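You operate a simulated robot arm through the tools that you are given. There is no shell and no other tool. Be economical: measure what you need, move in short steps, check, and stop when the job is done.

You are at the controls of a simulated robot arm. One attempt, no reset.

TASK
Stack the green cube marked "521" from the top of the measuring bench on top of the green cube that says "C 45". Then take the beige tub and leave it on the middle shelf of the steel shelves. Then shut the bottom drawer of the orange cabinet. Then press the down arrow key three times. Then press the test button three times. Then fetch the red tub and set it on the middle shelf of the steel shelves. Then take the white jar on the counter of the tall cabinet and put it away on the top of the packing bench. Then put the purple cube marked "P-42" from the counter of the tall cabinet on the glass plate there. Then shut the left door of the tall cabinet. Then stack the teal cube marked "263" from the top of the purple chest on top of the teal cube that says "C 69". The order counts. Set down upright: white jar.

The check looks at the end state, three seconds after you hand in, the way a careful person would. Anything else that was tipped, shoved, dropped, spilled or broken makes it a failure.

THE ROBOT
A 7-joint arm with a fingered hand on a trunk, on a base that drives. Base frame: it is fixed to the floor where the robot stands at the start and does not move with it; the origin is under the middle of the robot, x ahead of it, y to its left, z up; the surface under the hand at the start is at about z = 0.88. Readings come in m, rad, newtons and seconds.
With the tool pointing down near the work surface it reaches from about 0.4 to 0.72 m from the robot's upright axis, wherever it stands. Its first joint turns from -2.897 to 2.897 rad. Places, roughly: beige tub (16x12x8 cm) [1.9, 2.5, 0.1]; bottom drawer of the orange cabinet [1, 3.5, 0.5]; down arrow key [-0.5, 4.3, 0.8]; glass plate [4, 4.25, 1]; green cube [0.5, 0, 1]; left door of the tall cabinet [3.4, 4.3, 0.5]; middle shelf of the steel shelves [1.8, 3, 0.9]; purple cube [4, 4, 1]; red tub (12x9x5 cm) [3.9, 3.6, 0.9]; teal cube [3.75, 1.75, 1]; test button [-0.9, 3.5, 0.8]; top of the packing bench [1.7, -0.4, 0.9]; white jar [3.75, 3.25, 1]. Payload 3.4 kg.
The tool frame sits at the grasp point between the pads (the TCP): z along the fingers, y along the line on which they close. The tips reach 0.025 m beyond it. Largest opening 0.088 m; the body of the gripper starts 0.029 m behind the TCP. The gripper is a hand of 3 fingers: y runs from the thumb to the fingers, the wrist lies at [-0.013, -0.106, -0.174] in the tool frame, and closing takes about 1.5 s.
Orientation is that of the tool frame in the base frame, as a unit quaternion [x, y, z, w]. With the fingers straight down and the wrist toward the robot, the tool's x, y and z point along [0, 1, 0], [1, 0, 0] and [0, 0, -1] of the base frame.

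THE INTERFACE
- The arm moves only by the tool arm_command. Its argument "motion" is a list of rows, each a list of 6 numbers: the shift along the tool's x, y, z in mm, then the turn, a rotation vector about the tool's x, y, z in rad. In form: [[x, y, z, ax, ay, az], ...]. A call has 1 to 10 rows; each row shifts and turns the commanded pose from where the row before left it, along the tool's axes as they then stand. "gripper" is the finger opening in mm, from 0 to 88, set as the call begins (left out, the last holds). Each row takes 0.2 s and may step no farther than 0.05 m and 0.15 rad from the row before; otherwise, or with a gripper value out of range, the whole call is refused. Where a pose cannot be reached the arm comes as near as it can. A force on the tool above 40 N (or 10 N above the force at the start of the call, whichever is more), or a blocked arm, ends the call early, and 0.2 s more pass. Each finger travels about 0.072 m/s and halts on what it meets, pressing with about 31 N; the grip force reading is that of the motor and also rises with nothing between the fingers. The clock runs only during rows and for 0.2 s after the last one: add rows that do not move to give the fingers time. It gives the time, the measured TCP pose, the force on the tool (base axes), the opening and the grip force at its end, in the units of the frame above (readings bear some noise), with the torque about the TCP (base axes, N m) and any sound that the robot's microphone picked up.
- Cameras (640 x 400 px; columns grow to the right, rows downward): "scene" is now at [0.025, 0.1462, 1.5118]; the picture's right is [-0.12, -0.99, 0.00], its down [-0.64, 0.08, -0.77] and it looks along [0.76, -0.10, -0.64] (base axes); focal length 286 px, centre (320, 200). "wrist" rides on the gripper at [0.058, -0.085, -0.099] in the tool frame; the picture's right is [-0.67, 0.35, -0.66], its down [-0.69, -0.63, 0.37] and it looks along [-0.29, 0.69, 0.66] (tool axes); focal length 261 px, centre (320, 200). There is no depth. A picture from a camera that has moved, and an enlarged one, comes with that camera's place and axes in the base frame and with its lens.
- snapshot(camera): a new picture of that camera. The clock stands still meanwhile.
- slide_trunk(by): slides the trunk up (or, below 0, down) by that many m; the arm and the scene camera ride with it, the base frame stays. It gives what a move gives, with no picture.
- drive_base(legs): drives the robot by 1 to 6 legs, each [ahead, left, turn to the left] in m, m and rad, along the robot's own axes; the way and the turn of a leg run together, so that a leg with both is an arc; at most 1.5 m and 3.142 rad a leg. The arm and the cameras ride along, it lands a little off, and it stops where it bumps. It gives what a move gives.
- preshape(shape): the hand has 3 fingers and takes this shape, open, in about a second: jaw (thumb against the fingers, like two jaws); tri (thumb and two fingers); tip (a fingertip pinch); poke (one finger out to press); point (the index stretched); flat (the hand flat); cup (the hand cupped); fist (a fist). The gripper value then closes the fingers along that shape, each until it touches; the sizes above hold for jaw. It gives what a move gives, with no picture.
- head_to(pan, tilt): turns the head with the scene camera to pan (to the left, within 2.705 rad either way) and tilt (down, from -0.506 to 1.204), counted from straight ahead of the robot. It gives what a move gives.
- inspect(camera, box): a new picture of the part [left, top, right, bottom] of that camera's present view, enlarged. The clock stands still meanwhile.
- job_done(): hands the job in; it is judged then, once.

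Go step by step. Nothing tells you exact positions but the pictures and the camera data: compare them with the known pose of the tool, close in by small moves and look again before you grip or let go. The budget is 483 turns and 228 pictures, counting those below and the enlarged ones. Unless the task says otherwise, let go and move clear before handing in, and close with one line.

The tools are called after "Call:" as name(argument=value, ...) on one line, values as JSON. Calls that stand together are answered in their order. arm_command: Moves the arm, as the interface text tells. Its arguments: {"type":"object","properties":{"motion":{"type":"array","items":{"type":"array","items":{"type":"number"}}},"gripper":{"type":"number"}},"required":["motion"]} The other tools are called the same way: slide_trunk (by) slides the trunk up or down; preshape (shape) gives the hand a shape; drive_base (legs) drives the base; head_to (pan, tilt) turns the head that bears the scene camera; snapshot (camera) takes a picture; inspect (camera, box) takes an enlarged picture of a part of a camera's view; job_done () hands the job in.

At the start:

```text
time: 0.0
eef_pos: [0.4653, 0.0098, 1.1125]
ee_rot: [0.707, 0.707, 0.0, 0.0]
ft_force: [0.2, 0.3, 0.1]
wrist_torque: [-0.02, 0.0, 0.0]
gripper_width: 0.088
gripper_force: 0.1
shape: jaw
trunk travel left (down, up): [-0.525, 0.065]
robot x, y, heading: [-0.0008, 0.0005, 0.001]
head pan, tilt: [-0.124, 0.696]
```

scene: 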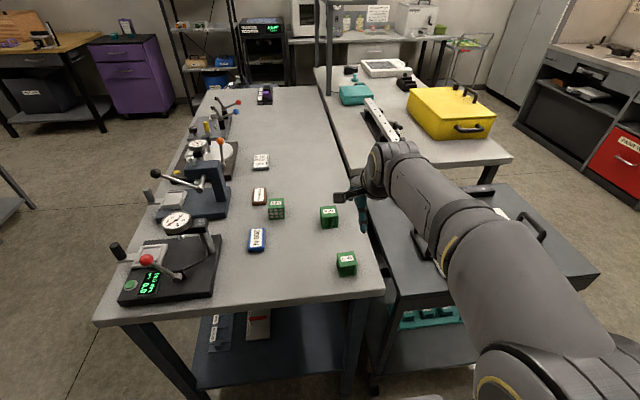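
wrist: 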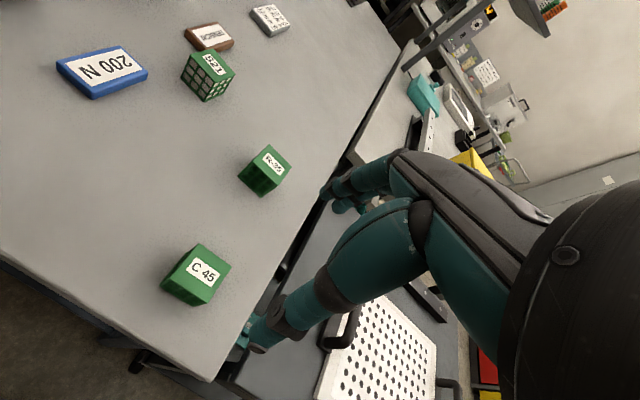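

I see three green cubes on the measuring bench. I take C 45 to be at about (0.48, 0.02) and the gridded one, possibly "521", at about (0.72, 0.19). I'll enlarge the views to read the labels.

Call:
inspect(camera="scene", box=[230, 140, 390, 290])

Call:
inspect(camera="wrist", box=[140, 0, 320, 320])

```text
2.67 times, centred on (310, 215) of scene
camera zoom: at [0.025, 0.1462, 1.5118], right [-0.12, -0.99, 0.0], down [-0.64, 0.08, -0.77], along [0.76, -0.1, -0.64], focal length 763 px, centre (347, 160)
```

zoom: 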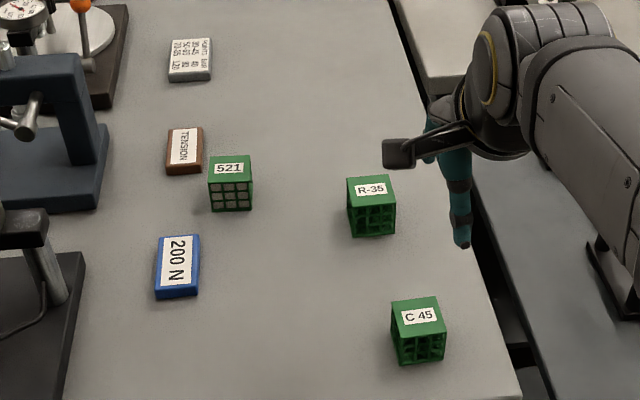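

```text
1.25 times, centred on (230, 160) of wrist
camera zoom: at [0.38, 0.0695, 1.2123], right [0.35, -0.67, 0.66], down [-0.63, -0.69, -0.37], along [0.69, -0.29, -0.66], focal length 326 px, centre (432, 250)
```

zoom: 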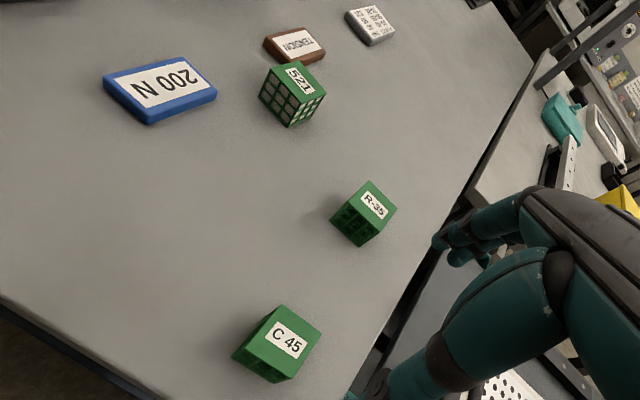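

I read the gridded cube as "521", at about (0.72, 0.196), and C 45 at about (0.48, 0.016). Both are about 47 mm in size and roughly square to the base axes. 521 is slightly out of reach, so I'll edge the base forward.

Call:
drive_base(legs=[[0.07, 0.02, 0]])

```text
time: 1.0
eef_pos: [0.5361, 0.0298, 1.1115]
ee_rot: [0.707, 0.707, 0.0, 0.0]
ft_force: [-0.2, -0.4, 0.1]
wrist_torque: [-0.02, -0.01, 0.0]
gripper_width: 0.0876
gripper_force: 0.0
shape: jaw
trunk travel left (down, up): [-0.525, 0.065]
robot x, y, heading: [0.0722, 0.0245, 0.002]
head pan, tilt: [-0.124, 0.696]
```

The base moved as planned and nothing was touched. Next I bring the hand above cube 521 with the fingers narrowed to 72 mm, then look.

Call:
arm_command(motion=[[27.7, 30.7, 10, 0, 0, 0], [27.7, 30.7, 10, 0, 0, 0], [27.7, 30.7, 10, 0, 0, 0], [27.7, 30.7, 10, 0, 0, 0], [27.7, 30.7, 10, 0, 0, 0], [27.5, 30.5, 10, 0, 0, 0], [0, 0, 0, 0, 0, 0]], gripper=75)

Call:
snapshot(camera="wrist")

Call:
snapshot(camera="scene")

```text
time: 2.6
eef_pos: [0.7202, 0.1975, 1.0534]
ee_rot: [0.707, 0.707, 0.0, 0.0]
ft_force: [-0.4, 0.4, 0.1]
wrist_torque: [-0.03, 0.02, 0.02]
gripper_width: 0.0756
gripper_force: 0.0
shape: jaw
trunk travel left (down, up): [-0.525, 0.065]
robot x, y, heading: [0.0704, 0.0183, 0.001]
head pan, tilt: [-0.124, 0.696]
```

```text
223 pictures are left
camera wrist: at [0.6348, 0.2566, 1.152], right [0.35, -0.67, 0.66], down [-0.63, -0.69, -0.37], along [0.69, -0.28, -0.66], focal length 261 px, centre (320, 200)
```

wrist: 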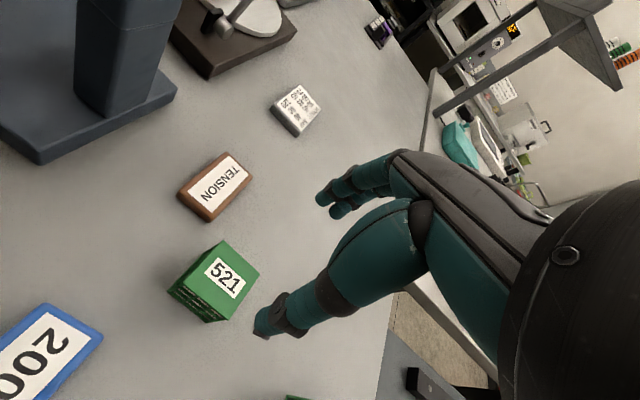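

```text
222 pictures are left
camera scene: at [0.0956, 0.1664, 1.5118], right [-0.12, -0.99, 0.0], down [-0.64, 0.08, -0.77], along [0.76, -0.1, -0.64], focal length 286 px, centre (320, 200)
```

scene: 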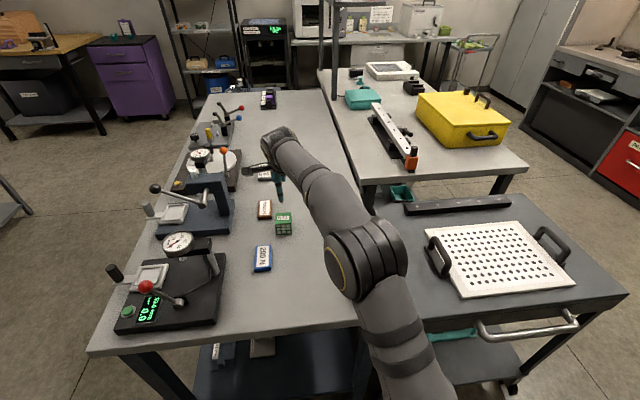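

Cube 521 measures at about (0.718, 0.203) with its top near 0.927, and the brown block's nearest corner is about (0.769, 0.243). I narrow the opening to 66 mm and go down around the cube.

Call:
arm_command(motion=[[5, -3, 30, 0, 0, 0], [0, 0, 30, 0, 0, 0], [0, 0, 25, 0, 0, 0], [0, 0, 0, 0, 0, 0]], gripper=66)

Call:
snapshot(camera="wrist")

Call:
inspect(camera="scene", box=[200, 120, 360, 280])

```text
time: 3.6
eef_pos: [0.7168, 0.2022, 0.9679]
ee_rot: [0.707, 0.707, 0.0, 0.0]
ft_force: [-1.4, 0.0, 0.3]
wrist_torque: [-0.04, 0.0, -0.01]
gripper_width: 0.0661
gripper_force: 0.2
shape: jaw
trunk travel left (down, up): [-0.525, 0.065]
robot x, y, heading: [0.0708, 0.0235, -0.006]
head pan, tilt: [-0.124, 0.696]
```

```text
221 pictures are left
camera wrist: at [0.6314, 0.2613, 1.0673], right [0.35, -0.67, 0.66], down [-0.63, -0.69, -0.37], along [0.69, -0.28, -0.66], focal length 261 px, centre (320, 200)
```

wrist: 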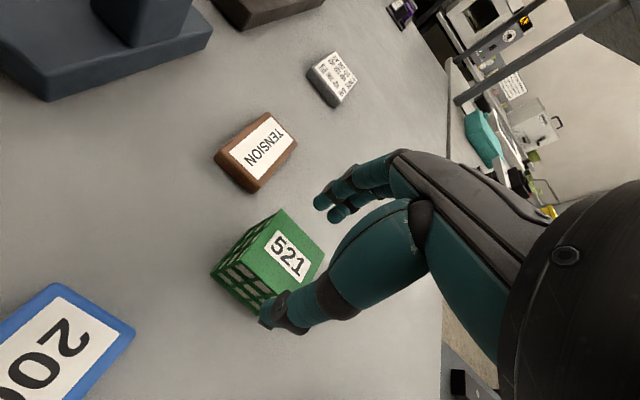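

```text
2.50 times, centred on (280, 200) of scene
camera zoom: at [0.0956, 0.1664, 1.5118], right [-0.12, -0.99, 0.0], down [-0.64, 0.08, -0.77], along [0.76, -0.1, -0.64], focal length 715 px, centre (420, 200)
```

zoom: 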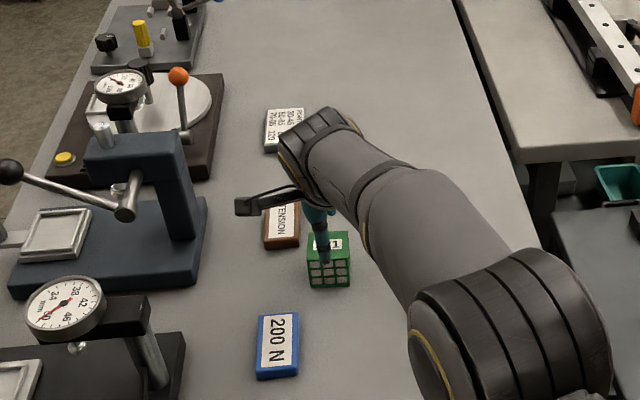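

The cube sits between the thumb and the fingers: centre about x 0.720, y 0.2025. I go down to grasp height and close.

Call:
arm_command(motion=[[0, 2, 20, 0, 0, 0], [0, 0, 20, 0, 0, 0], [0, 0, 16, 0, 0, 0], [0, 0, 0, 0, 0, 0]])

Call:
arm_command(motion=[[0, 0, 0, 0, 0, 0], [0, 0, 0, 0, 0, 0], [0, 0, 0, 0, 0, 0], [0, 0, 0, 0, 0, 0], [0, 0, 0, 0, 0, 0], [0, 0, 0, 0, 0, 0]], gripper=30)

Call:
snapshot(camera="wrist")

```text
time: 4.6
eef_pos: [0.7181, 0.2021, 0.9107]
ee_rot: [0.707, 0.707, 0.0, 0.0]
ft_force: [0.7, 0.1, -0.5]
wrist_torque: [-0.03, 0.01, 0.0]
gripper_width: 0.0665
gripper_force: 0.1
shape: jaw
trunk travel left (down, up): [-0.525, 0.065]
robot x, y, heading: [0.0717, 0.0205, 0.004]
head pan, tilt: [-0.124, 0.696]
```

```text
time: 6.0
eef_pos: [0.7185, 0.2016, 0.9116]
ee_rot: [0.708, 0.706, -0.001, -0.001]
ft_force: [0.6, 0.7, 0.6]
wrist_torque: [0.01, 0.0, -0.02]
gripper_width: 0.0416
gripper_force: 31.4
shape: jaw
trunk travel left (down, up): [-0.525, 0.065]
robot x, y, heading: [0.0692, 0.0224, 0.004]
head pan, tilt: [-0.124, 0.696]
```

```text
219 pictures are left
camera wrist: at [0.6331, 0.261, 1.0114], right [0.35, -0.67, 0.66], down [-0.63, -0.69, -0.37], along [0.69, -0.28, -0.66], focal length 261 px, centre (320, 200)
```

wrist: 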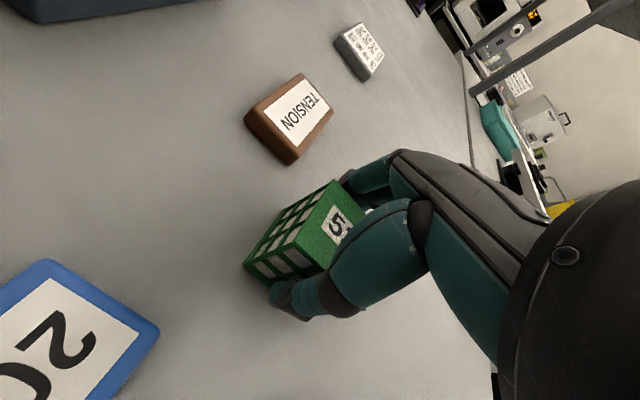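

The cube is gripped at 42 mm opening. I lift it, back the base off slightly and carry it to just above and short of C 45.

Call:
arm_command(motion=[[0, 0, -20, 0, 0, 0], [0, 0, -40, 0, 0, 0], [0, 0, -40, 0, 0, 0], [-20, -35, -20, 0, 0, 0], [-35, -35, 0, 0, 0, 0], [-35, -35, 0, 0, 0, 0], [-35, -35, 0, 0, 0, 0], [0, 0, 0, 0, 0, 0]])

Call:
drive_base(legs=[[-0.06, 0, 0]])

Call:
snapshot(camera="wrist")

Call:
snapshot(camera="scene")

```text
time: 7.8
eef_pos: [0.5794, 0.0761, 1.0309]
ee_rot: [0.707, 0.708, 0.0, 0.0]
ft_force: [0.2, -0.6, -0.7]
wrist_torque: [-0.02, -0.01, -0.03]
gripper_width: 0.0414
gripper_force: 31.4
shape: jaw
trunk travel left (down, up): [-0.525, 0.065]
robot x, y, heading: [0.0704, 0.0228, -0.003]
head pan, tilt: [-0.124, 0.696]
```

```text
time: 8.8
eef_pos: [0.5187, 0.0776, 1.0312]
ee_rot: [0.707, 0.707, 0.0, 0.001]
ft_force: [-0.9, 1.2, -0.3]
wrist_torque: [-0.01, -0.02, 0.02]
gripper_width: 0.0416
gripper_force: 30.4
shape: jaw
trunk travel left (down, up): [-0.525, 0.065]
robot x, y, heading: [0.01, 0.0173, -0.002]
head pan, tilt: [-0.124, 0.696]
```

```text
218 pictures are left
camera wrist: at [0.4329, 0.1361, 1.1308], right [0.35, -0.67, 0.66], down [-0.63, -0.69, -0.37], along [0.69, -0.28, -0.66], focal length 261 px, centre (320, 200)
```

wrist: 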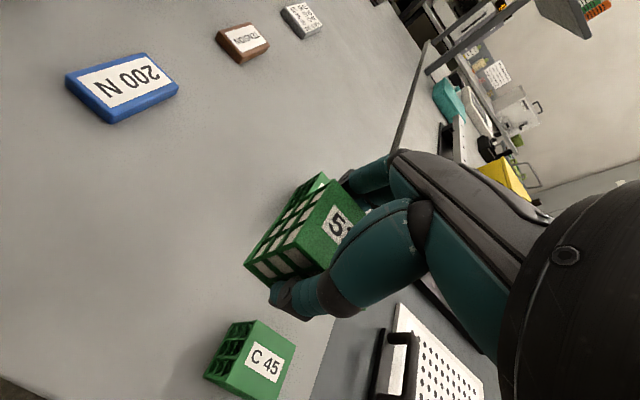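

```text
217 pictures are left
camera scene: at [0.0345, 0.1663, 1.5118], right [-0.12, -0.99, 0.0], down [-0.64, 0.08, -0.77], along [0.76, -0.1, -0.64], focal length 286 px, centre (320, 200)
```

scene: 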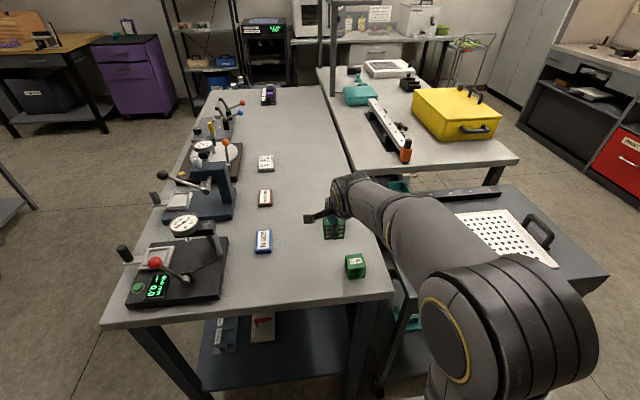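

I need a closer look at C 45's corners before placing the cube on it.

Call:
inspect(camera="wrist", box=[190, 160, 390, 400])

Call:
inspect(camera="scene", box=[290, 190, 400, 290])

```text
1.67 times, centred on (290, 280) of wrist
camera zoom: at [0.4329, 0.1361, 1.1308], right [0.35, -0.67, 0.66], down [-0.63, -0.69, -0.37], along [0.69, -0.28, -0.66], focal length 434 px, centre (370, 67)
```

zoom: 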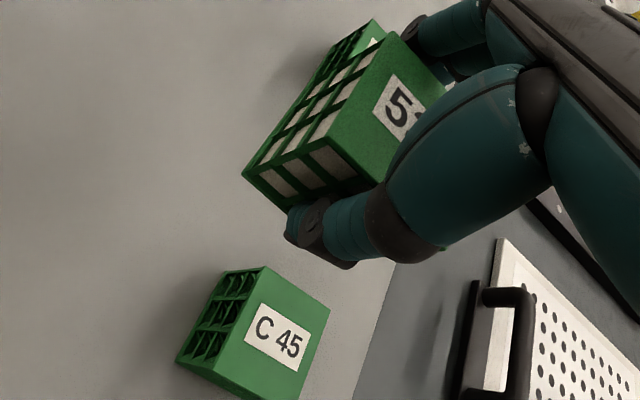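

```text
4.00 times, centred on (345, 240) of scene
camera zoom: at [0.0345, 0.1663, 1.5118], right [-0.12, -0.99, 0.0], down [-0.64, 0.08, -0.77], along [0.76, -0.1, -0.64], focal length 1145 px, centre (220, 40)
```

zoom: 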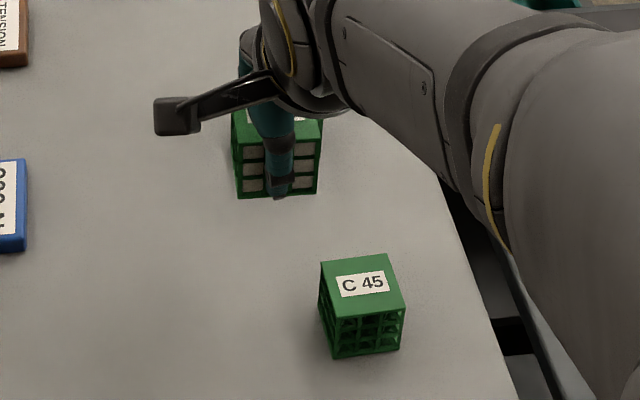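

C 45 is at about (0.479, 0.022) in the tool's terms, compared with the held cube at TCP. I move over it at safe height, then check alignment.

Call:
arm_command(motion=[[-28, -20, 0, 0, 0, 0], [-27.5, -19.5, 0, 0, 0, 0], [0, 0, 30, 0, 0, 0], [0, 0, 25, 0, 0, 0], [0, 0, 0, 0, 0, 0]])

Call:
inspect(camera="scene", box=[290, 190, 400, 290])

Call:
inspect(camera="wrist", box=[190, 160, 390, 400])

```text
time: 10.0
eef_pos: [0.4789, 0.021, 0.9769]
ee_rot: [0.707, 0.708, 0.0, 0.0]
ft_force: [0.1, 0.5, -0.2]
wrist_torque: [0.04, -0.02, 0.02]
gripper_width: 0.0416
gripper_force: 31.2
shape: jaw
trunk travel left (down, up): [-0.525, 0.065]
robot x, y, heading: [0.0127, 0.0195, -0.001]
head pan, tilt: [-0.124, 0.696]
```

```text
4.00 times, centred on (345, 240) of scene
camera zoom: at [0.0355, 0.1663, 1.5118], right [-0.12, -0.99, 0.0], down [-0.64, 0.08, -0.77], along [0.76, -0.1, -0.64], focal length 1145 px, centre (220, 40)
```

zoom: 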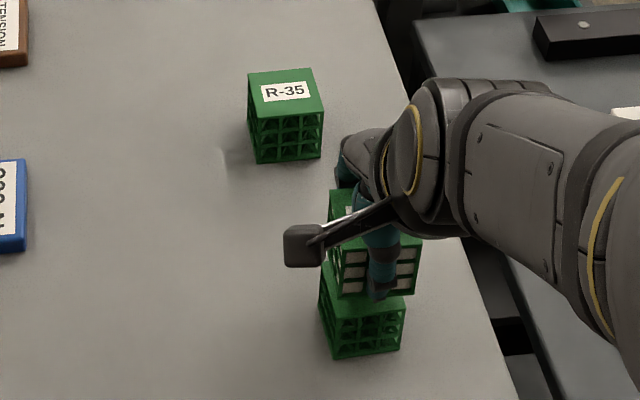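

```text
1.67 times, centred on (290, 280) of wrist
camera zoom: at [0.394, 0.0801, 1.0758], right [0.35, -0.67, 0.66], down [-0.63, -0.69, -0.37], along [0.69, -0.28, -0.66], focal length 434 px, centre (370, 67)
```

zoom: 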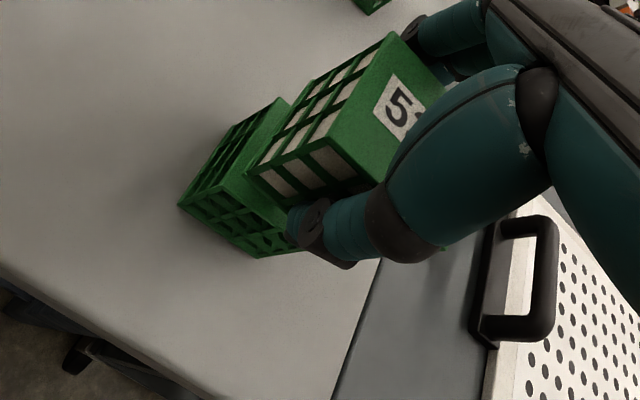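

The held cube lines up over C 45 within a few mm. I lower it slowly to contact.

Call:
arm_command(motion=[[-1, 2, 8, 0, 0, 0], [0, 0, 6, 0, 0, 0], [0, 0, 4, 0, 0, 0], [0, 0, 2, 0, 0, 0], [0, 0, 0, 0, 0, 0]])

Call:
inspect(camera="scene", box=[290, 190, 400, 290])

```text
time: 11.2
eef_pos: [0.4809, 0.0203, 0.9568]
ee_rot: [0.707, 0.707, 0.0, -0.001]
ft_force: [0.7, -0.1, 3.4]
wrist_torque: [-0.05, 0.03, -0.01]
gripper_width: 0.0414
gripper_force: 31.1
shape: jaw
trunk travel left (down, up): [-0.525, 0.065]
robot x, y, heading: [0.0077, 0.0221, 0.001]
head pan, tilt: [-0.124, 0.696]
```

```text
4.00 times, centred on (345, 240) of scene
camera zoom: at [0.0352, 0.1663, 1.5118], right [-0.12, -0.99, 0.0], down [-0.64, 0.08, -0.77], along [0.76, -0.1, -0.64], focal length 1145 px, centre (220, 40)
```

zoom: 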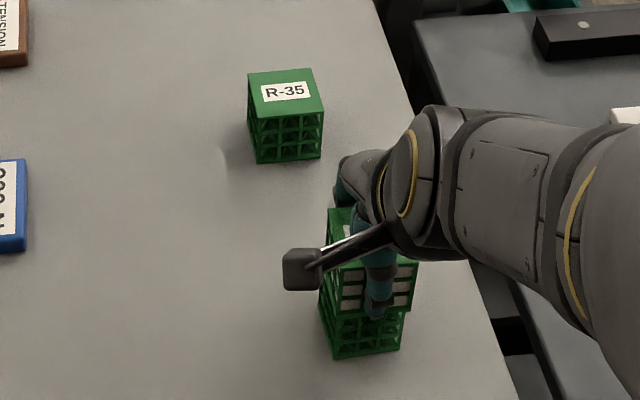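

Contact reads 3.4 N, so the cube rests on C 45. I open the fingers and rise straight up.

Call:
arm_command(motion=[[0, 0, 0, 0, 0, 0], [0, 0, 0, 0, 0, 0], [0, 0, 0, 0, 0, 0], [0, 0, 0, 0, 0, 0]], gripper=68)

Call:
arm_command(motion=[[0, 0, -20, 0, 0, 0], [0, 0, -40, 0, 0, 0], [0, 0, -50, 0, 0, 0], [0, 0, -50, 0, 0, 0], [0, 0, 0, 0, 0, 0]])

Call:
snapshot(camera="wrist")

Call:
inspect(camera="scene", box=[290, 190, 400, 290])

```text
time: 12.2
eef_pos: [0.4815, 0.021, 0.9553]
ee_rot: [0.707, 0.707, 0.0, 0.0]
ft_force: [-0.4, 0.4, 0.9]
wrist_torque: [0.02, 0.0, 0.02]
gripper_width: 0.0678
gripper_force: 0.0
shape: jaw
trunk travel left (down, up): [-0.525, 0.065]
robot x, y, heading: [0.0128, 0.0217, 0.001]
head pan, tilt: [-0.124, 0.696]
```

```text
time: 13.4
eef_pos: [0.482, 0.0219, 1.1159]
ee_rot: [0.707, 0.707, 0.0, 0.0]
ft_force: [0.3, 0.2, 0.8]
wrist_torque: [0.02, 0.01, 0.01]
gripper_width: 0.0675
gripper_force: 0.1
shape: jaw
trunk travel left (down, up): [-0.525, 0.065]
robot x, y, heading: [0.0114, 0.021, -0.0]
head pan, tilt: [-0.124, 0.696]
```

```text
211 pictures are left
camera wrist: at [0.396, 0.0802, 1.2162], right [0.35, -0.67, 0.66], down [-0.63, -0.69, -0.37], along [0.69, -0.28, -0.66], focal length 261 px, centre (320, 200)
```

wrist: 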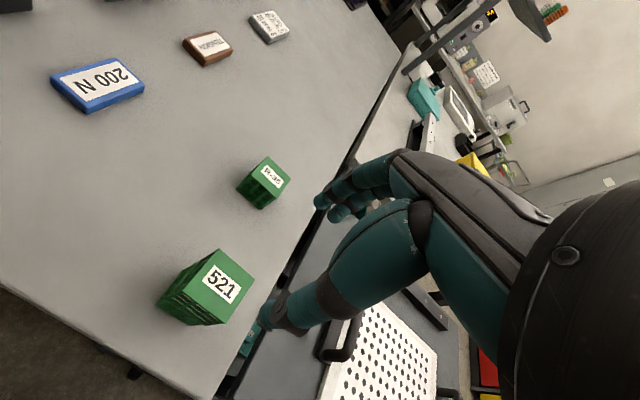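

```text
4.00 times, centred on (345, 240) of scene
camera zoom: at [0.0354, 0.1663, 1.5118], right [-0.12, -0.99, 0.0], down [-0.64, 0.08, -0.77], along [0.76, -0.1, -0.64], focal length 1145 px, centre (220, 40)
```

zoom: 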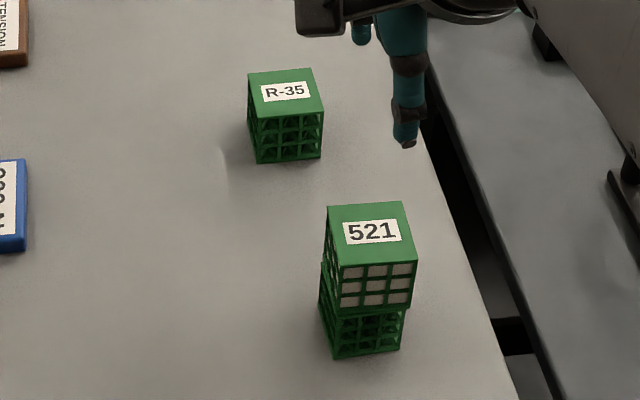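

521 is neatly stacked on C 45. Now I survey the room to the left and ahead-left with the head to find the beige tub, the shelves and a driving path.

Call:
head_to(pan=0.9, tilt=0.45)

Call:
snapshot(camera="scene")

Call:
head_to(pan=1.9, tilt=0.45)

Call:
snapshot(camera="scene")

```text
time: 14.7
eef_pos: [0.482, 0.0211, 1.1161]
ee_rot: [0.708, 0.707, 0.0, 0.0]
ft_force: [1.1, 0.0, 0.1]
wrist_torque: [-0.03, -0.01, -0.03]
gripper_width: 0.0675
gripper_force: 0.0
shape: jaw
trunk travel left (down, up): [-0.525, 0.065]
robot x, y, heading: [0.0112, 0.0205, 0.002]
head pan, tilt: [0.901, 0.45]
```

```text
209 pictures are left
camera scene: at [0.0082, 0.2489, 1.5337], right [0.78, -0.62, 0.0], down [-0.27, -0.34, -0.9], along [0.56, 0.71, -0.44], focal length 286 px, centre (320, 200)
```

scene: 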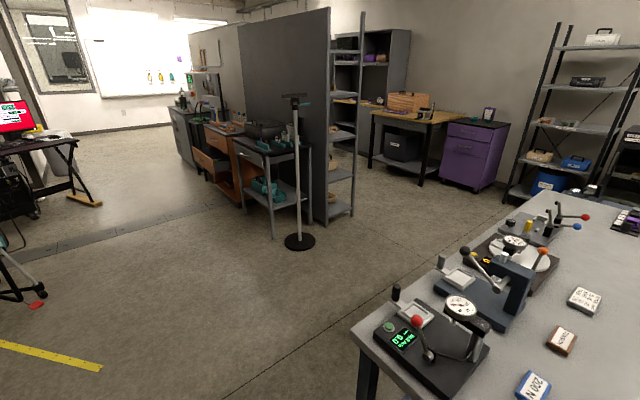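

```text
time: 15.9
eef_pos: [0.4822, 0.0217, 1.1161]
ee_rot: [0.707, 0.707, 0.0, 0.0]
ft_force: [0.5, -0.2, 0.3]
wrist_torque: [-0.02, 0.0, -0.03]
gripper_width: 0.0679
gripper_force: 0.1
shape: jaw
trunk travel left (down, up): [-0.525, 0.065]
robot x, y, heading: [0.0089, 0.0174, -0.001]
head pan, tilt: [1.901, 0.45]
```

```text
208 pictures are left
camera scene: at [-0.0787, 0.2638, 1.5337], right [0.95, 0.32, 0.0], down [0.14, -0.41, -0.9], along [-0.29, 0.85, -0.44], focal length 286 px, centre (320, 200)
```

scene: 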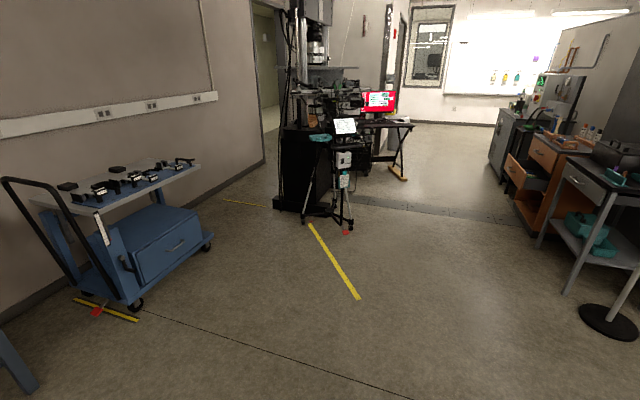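

The shelves seem to stand by the grey partition near (1.8, 3). I zoom in on that area to understand its layout.

Call:
head_to(pan=0.9, tilt=0.35)

Call:
inspect(camera="scene", box=[230, 20, 390, 290])

Call:
inspect(camera="scene", box=[150, 60, 350, 290])

```text
time: 17.2
eef_pos: [0.4813, 0.0201, 1.1165]
ee_rot: [0.707, 0.708, -0.001, -0.001]
ft_force: [0.4, 0.1, 1.7]
wrist_torque: [0.03, 0.02, 0.0]
gripper_width: 0.0675
gripper_force: 0.1
shape: jaw
trunk travel left (down, up): [-0.525, 0.065]
robot x, y, heading: [0.0111, 0.018, 0.003]
head pan, tilt: [0.901, 0.351]
```

```text
1.48 times, centred on (310, 155) of scene
camera zoom: at [0.0088, 0.2499, 1.5429], right [0.78, -0.62, 0.0], down [-0.21, -0.27, -0.94], along [0.58, 0.74, -0.34], focal length 424 px, centre (335, 267)
```

zoom: 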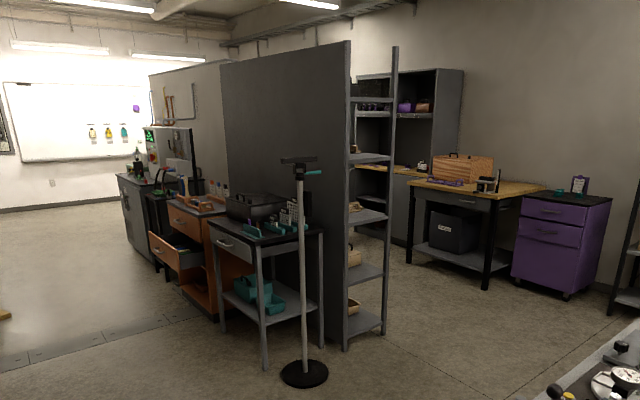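

```text
1.74 times, centred on (250, 175) of scene
camera zoom: at [0.0088, 0.2499, 1.5429], right [0.78, -0.62, 0.0], down [-0.21, -0.27, -0.94], along [0.58, 0.74, -0.34], focal length 498 px, centre (442, 244)
```

zoom: 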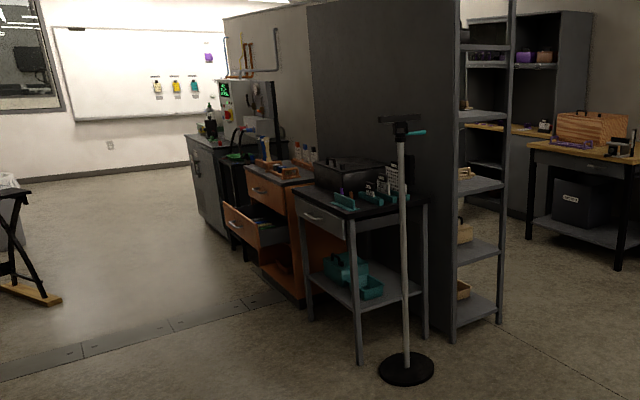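

The steel shelves back onto the partition, spanning x about 1.67–2.03 from y about 2.24, and open toward +x. A pole stands at about (1.27, 2.18). I'll back off, go left past the bench, then drive ahead along y of about 1.35 to the aisle on the open side.

Call:
drive_base(legs=[[-0.35, 0, 0], [0, 1.3, 0]])

Call:
head_to(pan=0.0, tilt=0.4)

Call:
snapshot(camera="scene")

```text
time: 25.6
eef_pos: [0.1429, 1.3246, 1.1168]
ee_rot: [0.711, 0.704, 0.0, 0.0]
ft_force: [0.6, 0.2, -0.3]
wrist_torque: [0.0, 0.02, -0.01]
gripper_width: 0.0676
gripper_force: 0.2
shape: jaw
trunk travel left (down, up): [-0.525, 0.065]
robot x, y, heading: [-0.3267, 1.3318, -0.009]
head pan, tilt: [0.901, 0.351]
```

```text
time: 26.9
eef_pos: [0.1428, 1.3261, 1.1153]
ee_rot: [0.71, 0.704, 0.0, 0.0]
ft_force: [0.1, -0.2, -0.6]
wrist_torque: [0.02, 0.0, 0.02]
gripper_width: 0.0678
gripper_force: 0.1
shape: jaw
trunk travel left (down, up): [-0.525, 0.065]
robot x, y, heading: [-0.3296, 1.3328, -0.006]
head pan, tilt: [0.0, 0.4]
```

```text
205 pictures are left
camera scene: at [-0.2936, 1.4863, 1.5384], right [-0.01, -1.0, 0.0], down [-0.39, 0.0, -0.92], along [0.92, -0.01, -0.39], focal length 286 px, centre (320, 200)
```

scene: 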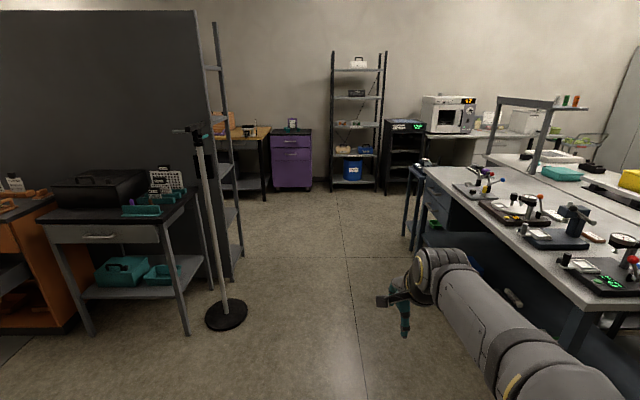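

The corridor ahead is clear. I drive to about x = 2.7, then turn left up the aisle.

Call:
drive_base(legs=[[1.5, 0, 0], [1.5, 0, 0]])

Call:
head_to(pan=1.2, tilt=0.45)

Call:
snapshot(camera="scene")

```text
time: 41.3
eef_pos: [3.1339, 1.3403, 1.1171]
ee_rot: [0.703, 0.711, 0.0, 0.0]
ft_force: [0.3, 0.1, 0.0]
wrist_torque: [-0.01, 0.03, -0.01]
gripper_width: 0.068
gripper_force: 0.0
shape: jaw
trunk travel left (down, up): [-0.525, 0.065]
robot x, y, heading: [2.6648, 1.3313, 0.009]
head pan, tilt: [0.0, 0.4]
```

```text
time: 42.7
eef_pos: [3.1331, 1.3403, 1.1168]
ee_rot: [0.703, 0.712, 0.0, 0.0]
ft_force: [-0.4, 0.2, -0.1]
wrist_torque: [0.01, 0.04, 0.03]
gripper_width: 0.0676
gripper_force: 0.0
shape: jaw
trunk travel left (down, up): [-0.525, 0.065]
robot x, y, heading: [2.6667, 1.3347, 0.012]
head pan, tilt: [1.201, 0.45]
```

```text
204 pictures are left
camera scene: at [2.6339, 1.5759, 1.5337], right [0.94, -0.35, 0.0], down [-0.15, -0.41, -0.9], along [0.32, 0.84, -0.44], focal length 286 px, centre (320, 200)
```

scene: 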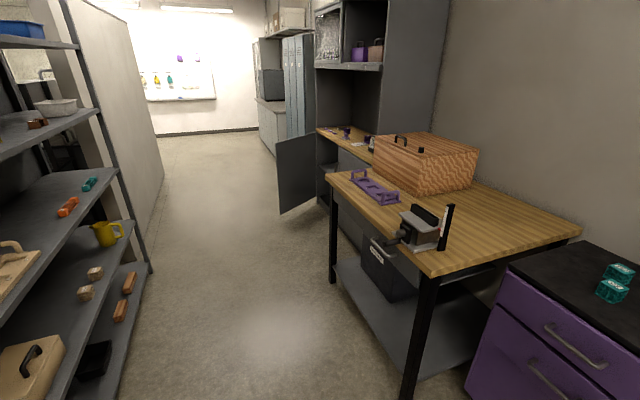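

The aisle is clear, and I can see the open left door of the tall cabinet and the teal cubes on the purple chest. Now I look directly at the shelves for the beige tub.

Call:
head_to(pan=2.0, tilt=0.6)

Call:
snapshot(camera="scene")

```text
time: 43.8
eef_pos: [3.1342, 1.3406, 1.1161]
ee_rot: [0.703, 0.712, -0.001, -0.001]
ft_force: [0.2, 0.1, 0.6]
wrist_torque: [-0.04, 0.0, 0.02]
gripper_width: 0.0676
gripper_force: 0.2
shape: jaw
trunk travel left (down, up): [-0.525, 0.065]
robot x, y, heading: [2.664, 1.3315, 0.015]
head pan, tilt: [2.0, 0.6]
```

```text
203 pictures are left
camera scene: at [2.564, 1.5698, 1.5201], right [0.9, 0.43, 0.0], down [0.24, -0.51, -0.83], along [-0.35, 0.75, -0.56], focal length 286 px, centre (320, 200)
```

scene: 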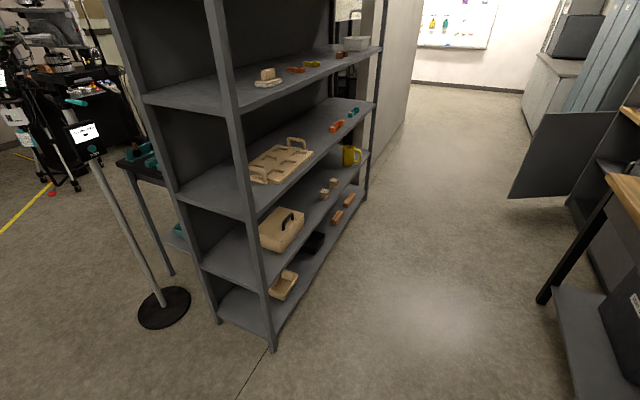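

Call:
inspect(camera="scene", box=[200, 30, 400, 350])

```text
1.25 times, centred on (300, 190) of scene
camera zoom: at [2.564, 1.5698, 1.5201], right [0.9, 0.43, 0.0], down [0.24, -0.51, -0.83], along [-0.35, 0.75, -0.56], focal length 358 px, centre (345, 212)
```

zoom: 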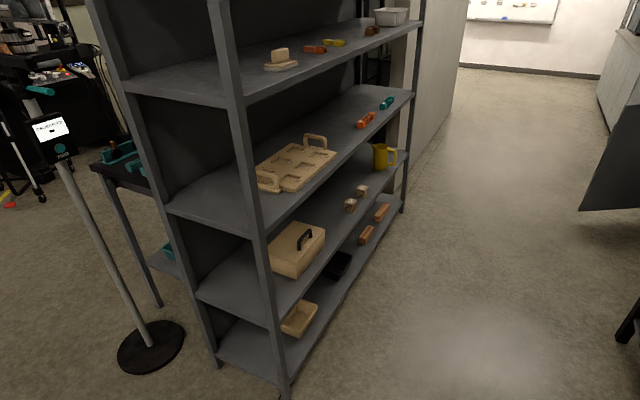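

The beige tub is on the bottom shelf at about (1.91, 2.48). I'll turn to face the shelves (heading π) at x of about 2.8, and slide along to y of about 2.45.

Call:
drive_base(legs=[[0.13, 0, 0], [0, 0, 1.56], [0, 0, 1.56]])

Call:
drive_base(legs=[[0, -1.12, 0]])

Call:
head_to(pan=0.0, tilt=0.8)

Call:
snapshot(camera="scene")

```text
time: 52.6
eef_pos: [2.3226, 1.3489, 1.1169]
ee_rot: [-0.697, 0.717, 0.0, 0.0]
ft_force: [-0.4, 0.3, 0.2]
wrist_torque: [0.01, -0.01, 0.06]
gripper_width: 0.0679
gripper_force: 0.1
shape: jaw
trunk travel left (down, up): [-0.525, 0.065]
robot x, y, heading: [2.7938, 1.33, 3.114]
head pan, tilt: [2.0, 0.6]
```

```text
time: 58.4
eef_pos: [2.36, 2.4712, 1.1165]
ee_rot: [-0.695, 0.719, 0.0, 0.0]
ft_force: [0.3, 0.4, -0.4]
wrist_torque: [-0.03, 0.01, 0.01]
gripper_width: 0.0678
gripper_force: 0.0
shape: jaw
trunk travel left (down, up): [-0.525, 0.065]
robot x, y, heading: [2.8301, 2.4551, 3.107]
head pan, tilt: [2.0, 0.6]
```

```text
time: 60.3
eef_pos: [2.3595, 2.4691, 1.1162]
ee_rot: [-0.696, 0.718, -0.001, 0.0]
ft_force: [0.1, -0.2, 0.0]
wrist_torque: [0.02, 0.0, 0.01]
gripper_width: 0.0677
gripper_force: 0.1
shape: jaw
trunk travel left (down, up): [-0.525, 0.065]
robot x, y, heading: [2.8327, 2.4564, 3.111]
head pan, tilt: [0.0, 0.799]
```

```text
201 pictures are left
camera scene: at [2.8042, 2.2962, 1.5033], right [0.03, 1.0, 0.0], down [0.72, -0.02, -0.7], along [-0.7, 0.02, -0.72], focal length 286 px, centre (320, 200)
```

scene: 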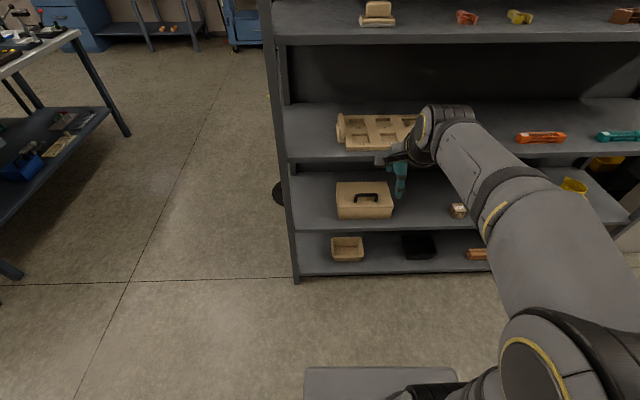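

I zoom in on the tub and the middle shelf.

Call:
drive_base(legs=[[0, 0, 0.03]])

Call:
inspect(camera="scene", box=[270, 90, 470, 290])

Call:
inspect(camera="scene", box=[300, 220, 420, 290])

```text
time: 61.1
eef_pos: [2.358, 2.4554, 1.1158]
ee_rot: [-0.706, 0.708, 0.0, -0.001]
ft_force: [-0.3, 0.2, 0.7]
wrist_torque: [-0.03, 0.0, -0.01]
gripper_width: 0.0678
gripper_force: 0.0
shape: jaw
trunk travel left (down, up): [-0.525, 0.065]
robot x, y, heading: [2.8259, 2.4555, 3.137]
head pan, tilt: [0.0, 0.799]
```

```text
2.00 times, centred on (370, 190) of scene
camera zoom: at [2.809, 2.2955, 1.5033], right [0.0, 1.0, 0.0], down [0.72, 0.0, -0.7], along [-0.7, 0.0, -0.72], focal length 572 px, centre (220, 220)
```

zoom: 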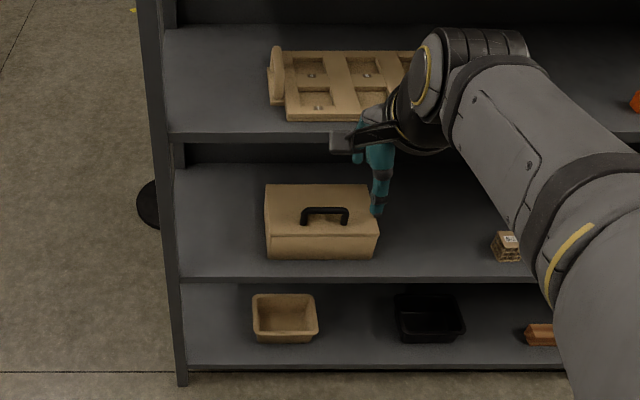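

```text
5.33 times, centred on (360, 255) of scene
camera zoom: at [2.809, 2.2955, 1.5033], right [0.0, 1.0, 0.0], down [0.72, 0.0, -0.7], along [-0.7, 0.0, -0.72], focal length 1526 px, centre (107, -93)
```

zoom: 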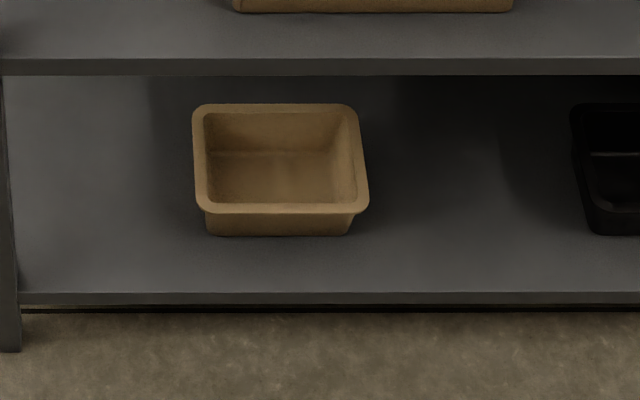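

The tub sits square on the bottom shelf (surface z about 0.12): centre about (1.90, 2.468), near rim at x about 1.96, rim top about 0.20. I'll grip its near wall from above, with the thumb outside. First I lower the trunk.

Call:
slide_trunk(by=-0.5)

Call:
arm_command(motion=[[0, 0, 40, 0, 0, 0], [0, 0, 45, 0, 0, 0], [0, 0, 45, 0, 0, 0], [0, 0, 45, 0, 0, 0], [0, 0, 45, 0, 0, 0], [0, 0, 0, 0, 0, 0]])

Call:
snapshot(camera="scene")

Call:
snapshot(camera="wrist")

```text
refused: -0.5 is not a number from -0.4 to 0.4
```

```text
time: 62.5
eef_pos: [2.3581, 2.4557, 0.8959]
ee_rot: [-0.705, 0.709, 0.001, -0.001]
ft_force: [-0.1, -0.7, 0.1]
wrist_torque: [0.0, 0.01, -0.05]
gripper_width: 0.0679
gripper_force: 0.0
shape: jaw
trunk travel left (down, up): [-0.525, 0.065]
robot x, y, heading: [2.8268, 2.4563, 3.136]
head pan, tilt: [0.0, 0.799]
```

```text
198 pictures are left
camera scene: at [2.8089, 2.2956, 1.5033], right [0.0, 1.0, 0.0], down [0.72, 0.0, -0.7], along [-0.7, 0.0, -0.72], focal length 286 px, centre (320, 200)
```

scene: 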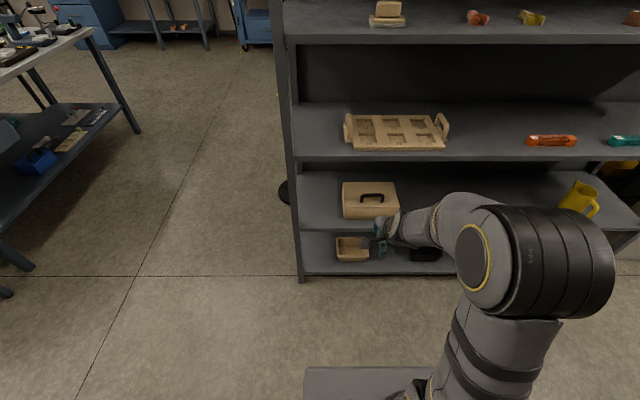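

```text
197 pictures are left
camera wrist: at [2.4426, 2.3996, 0.9949], right [-0.35, 0.67, 0.66], down [0.63, 0.68, -0.37], along [-0.69, 0.29, -0.66], focal length 261 px, centre (320, 200)
```

wrist: 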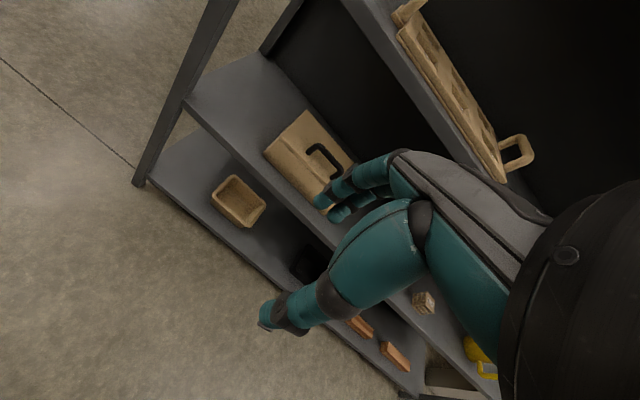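

I lower the trunk in two steps, which brings the hand down toward the bottom-shelf level in front of the shelves.

Call:
slide_trunk(by=-0.4)

Call:
slide_trunk(by=-0.12)

Call:
snapshot(camera="scene")

Call:
snapshot(camera="wrist")

```text
time: 66.3
eef_pos: [2.3589, 2.4565, 0.4955]
ee_rot: [-0.706, 0.708, 0.0, 0.0]
ft_force: [0.2, -0.5, 0.2]
wrist_torque: [0.0, 0.03, -0.01]
gripper_width: 0.0677
gripper_force: 0.3
shape: jaw
trunk travel left (down, up): [-0.125, 0.465]
robot x, y, heading: [2.8324, 2.4531, 3.14]
head pan, tilt: [0.0, 0.799]
```

```text
time: 67.8
eef_pos: [2.3581, 2.4563, 0.377]
ee_rot: [-0.706, 0.709, 0.0, 0.0]
ft_force: [-0.8, 0.4, -0.1]
wrist_torque: [-0.04, 0.02, -0.03]
gripper_width: 0.0677
gripper_force: 0.0
shape: jaw
trunk travel left (down, up): [-0.005, 0.585]
robot x, y, heading: [2.8265, 2.4546, 3.14]
head pan, tilt: [0.0, 0.799]
```

```text
196 pictures are left
camera scene: at [2.8089, 2.2956, 0.9833], right [0.0, 1.0, 0.0], down [0.72, 0.0, -0.7], along [-0.7, 0.0, -0.72], focal length 286 px, centre (320, 200)
```

scene: 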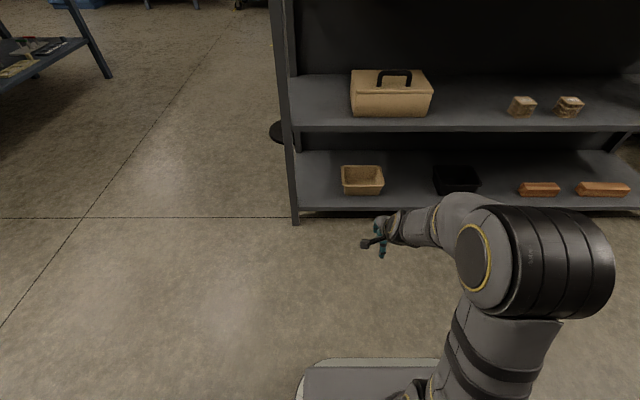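

```text
195 pictures are left
camera wrist: at [2.4425, 2.3996, 0.4754], right [-0.35, 0.67, 0.66], down [0.63, 0.68, -0.37], along [-0.69, 0.29, -0.66], focal length 261 px, centre (320, 200)
```

wrist: 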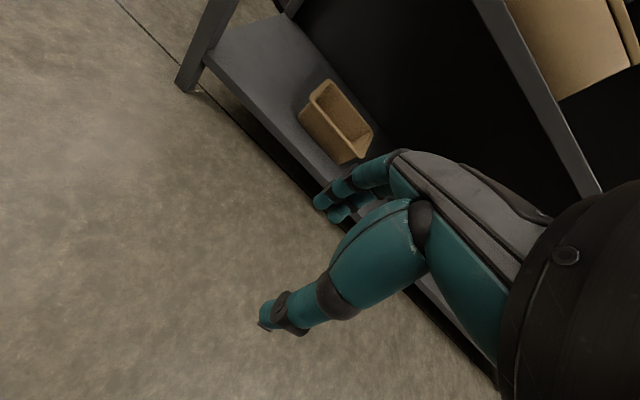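

I zoom on the tub from this lower viewpoint to measure it again.

Call:
inspect(camera="scene", box=[290, 130, 430, 230])

```text
4.00 times, centred on (360, 180) of scene
camera zoom: at [2.8089, 2.2956, 0.9833], right [0.0, 1.0, 0.0], down [0.72, 0.0, -0.7], along [-0.7, 0.0, -0.72], focal length 1145 px, centre (160, 280)
```

zoom: 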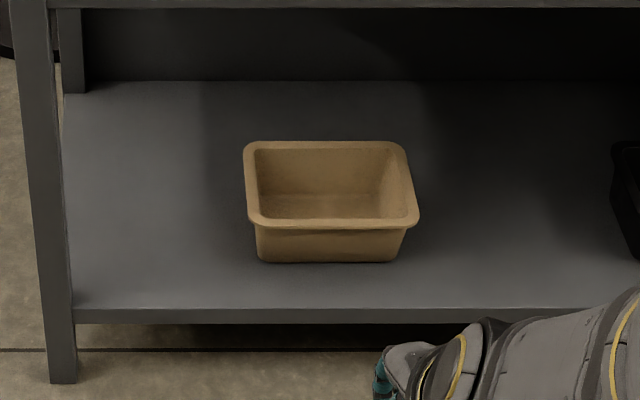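

The tub's near rim centre is at x about 1.953, z about 0.19, y about 2.47. I lower the hand first, then drive closer.

Call:
arm_command(motion=[[-7, 0, 40, 0, 0, 0], [-7, 0, 40, 0, 0, 0], [0, 0, 40, 0, 0, 0], [0, 0, 0, 0, 0, 0]], gripper=60)

Call:
drive_base(legs=[[0.27, 0, 0]])

Call:
snapshot(camera="scene")

Call:
snapshot(camera="wrist")

```text
time: 68.8
eef_pos: [2.3584, 2.4702, 0.2551]
ee_rot: [-0.706, 0.708, 0.0, 0.0]
ft_force: [1.6, -0.2, -0.5]
wrist_torque: [-0.01, -0.02, 0.02]
gripper_width: 0.0602
gripper_force: 0.2
shape: jaw
trunk travel left (down, up): [-0.005, 0.585]
robot x, y, heading: [2.8283, 2.4562, 3.134]
head pan, tilt: [0.0, 0.799]
```

```text
time: 70.7
eef_pos: [2.0869, 2.4705, 0.2557]
ee_rot: [-0.706, 0.708, 0.0, 0.0]
ft_force: [0.7, 0.0, 0.3]
wrist_torque: [-0.01, 0.01, -0.04]
gripper_width: 0.0603
gripper_force: 0.0
shape: jaw
trunk travel left (down, up): [-0.005, 0.585]
robot x, y, heading: [2.5582, 2.4547, 3.143]
head pan, tilt: [0.0, 0.799]
```

```text
193 pictures are left
camera scene: at [2.5375, 2.2964, 0.9833], right [0.0, 1.0, 0.0], down [0.72, 0.0, -0.7], along [-0.7, 0.0, -0.72], focal length 286 px, centre (320, 200)
```

scene: 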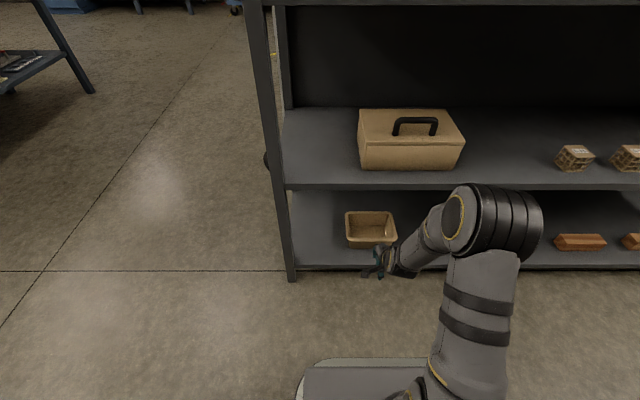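

```text
192 pictures are left
camera wrist: at [2.1716, 2.4139, 0.3556], right [-0.35, 0.67, 0.66], down [0.63, 0.68, -0.37], along [-0.69, 0.29, -0.66], focal length 261 px, centre (320, 200)
```

wrist: 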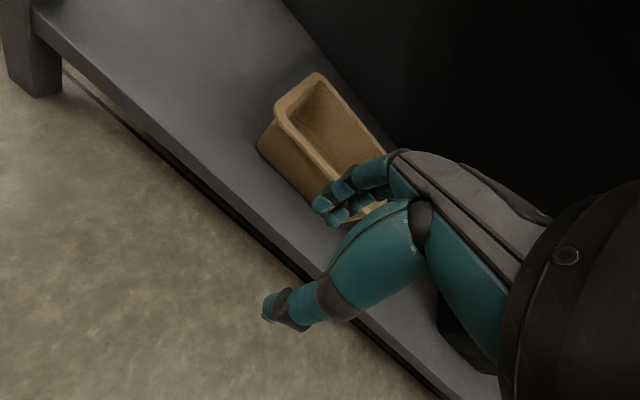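

I extend the hand over the tub's near wall at z about 0.255, then look.

Call:
arm_command(motion=[[0, 45, 0, 0, 0, 0], [0, 45, 0, 0, 0, 0], [0, 43, 0, 0, 0, 0], [0, 0, 0, 0, 0, 0]])

Call:
inspect(camera="scene", box=[300, 170, 480, 300])

Call:
snapshot(camera="wrist")

```text
time: 71.7
eef_pos: [1.9538, 2.4701, 0.2562]
ee_rot: [-0.706, 0.708, 0.0, 0.0]
ft_force: [0.0, 0.1, -1.0]
wrist_torque: [0.0, 0.02, 0.01]
gripper_width: 0.0602
gripper_force: 0.0
shape: jaw
trunk travel left (down, up): [-0.005, 0.585]
robot x, y, heading: [2.5571, 2.4553, 3.137]
head pan, tilt: [0.0, 0.799]
```

```text
3.08 times, centred on (390, 235) of scene
camera zoom: at [2.5376, 2.2964, 0.9833], right [0.0, 1.0, 0.0], down [0.72, 0.0, -0.7], along [-0.7, 0.0, -0.72], focal length 880 px, centre (105, 92)
```

zoom: 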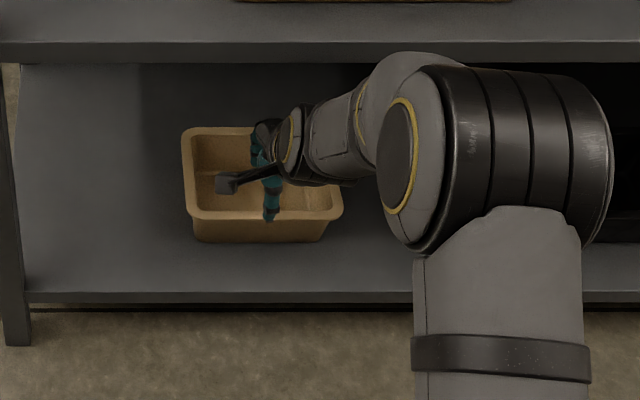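

```text
190 pictures are left
camera wrist: at [2.0381, 2.4134, 0.356], right [-0.35, 0.67, 0.66], down [0.63, 0.68, -0.37], along [-0.69, 0.29, -0.66], focal length 261 px, centre (320, 200)
```

wrist: 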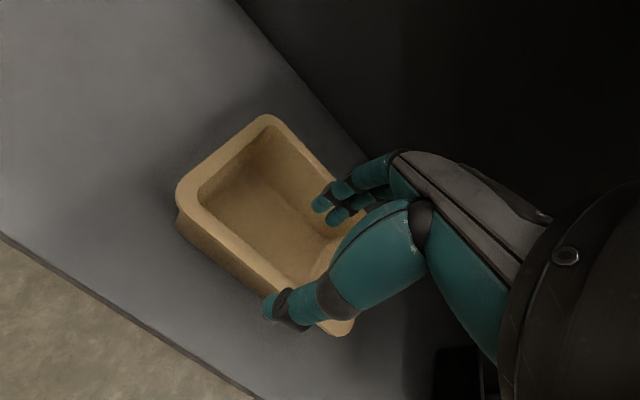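

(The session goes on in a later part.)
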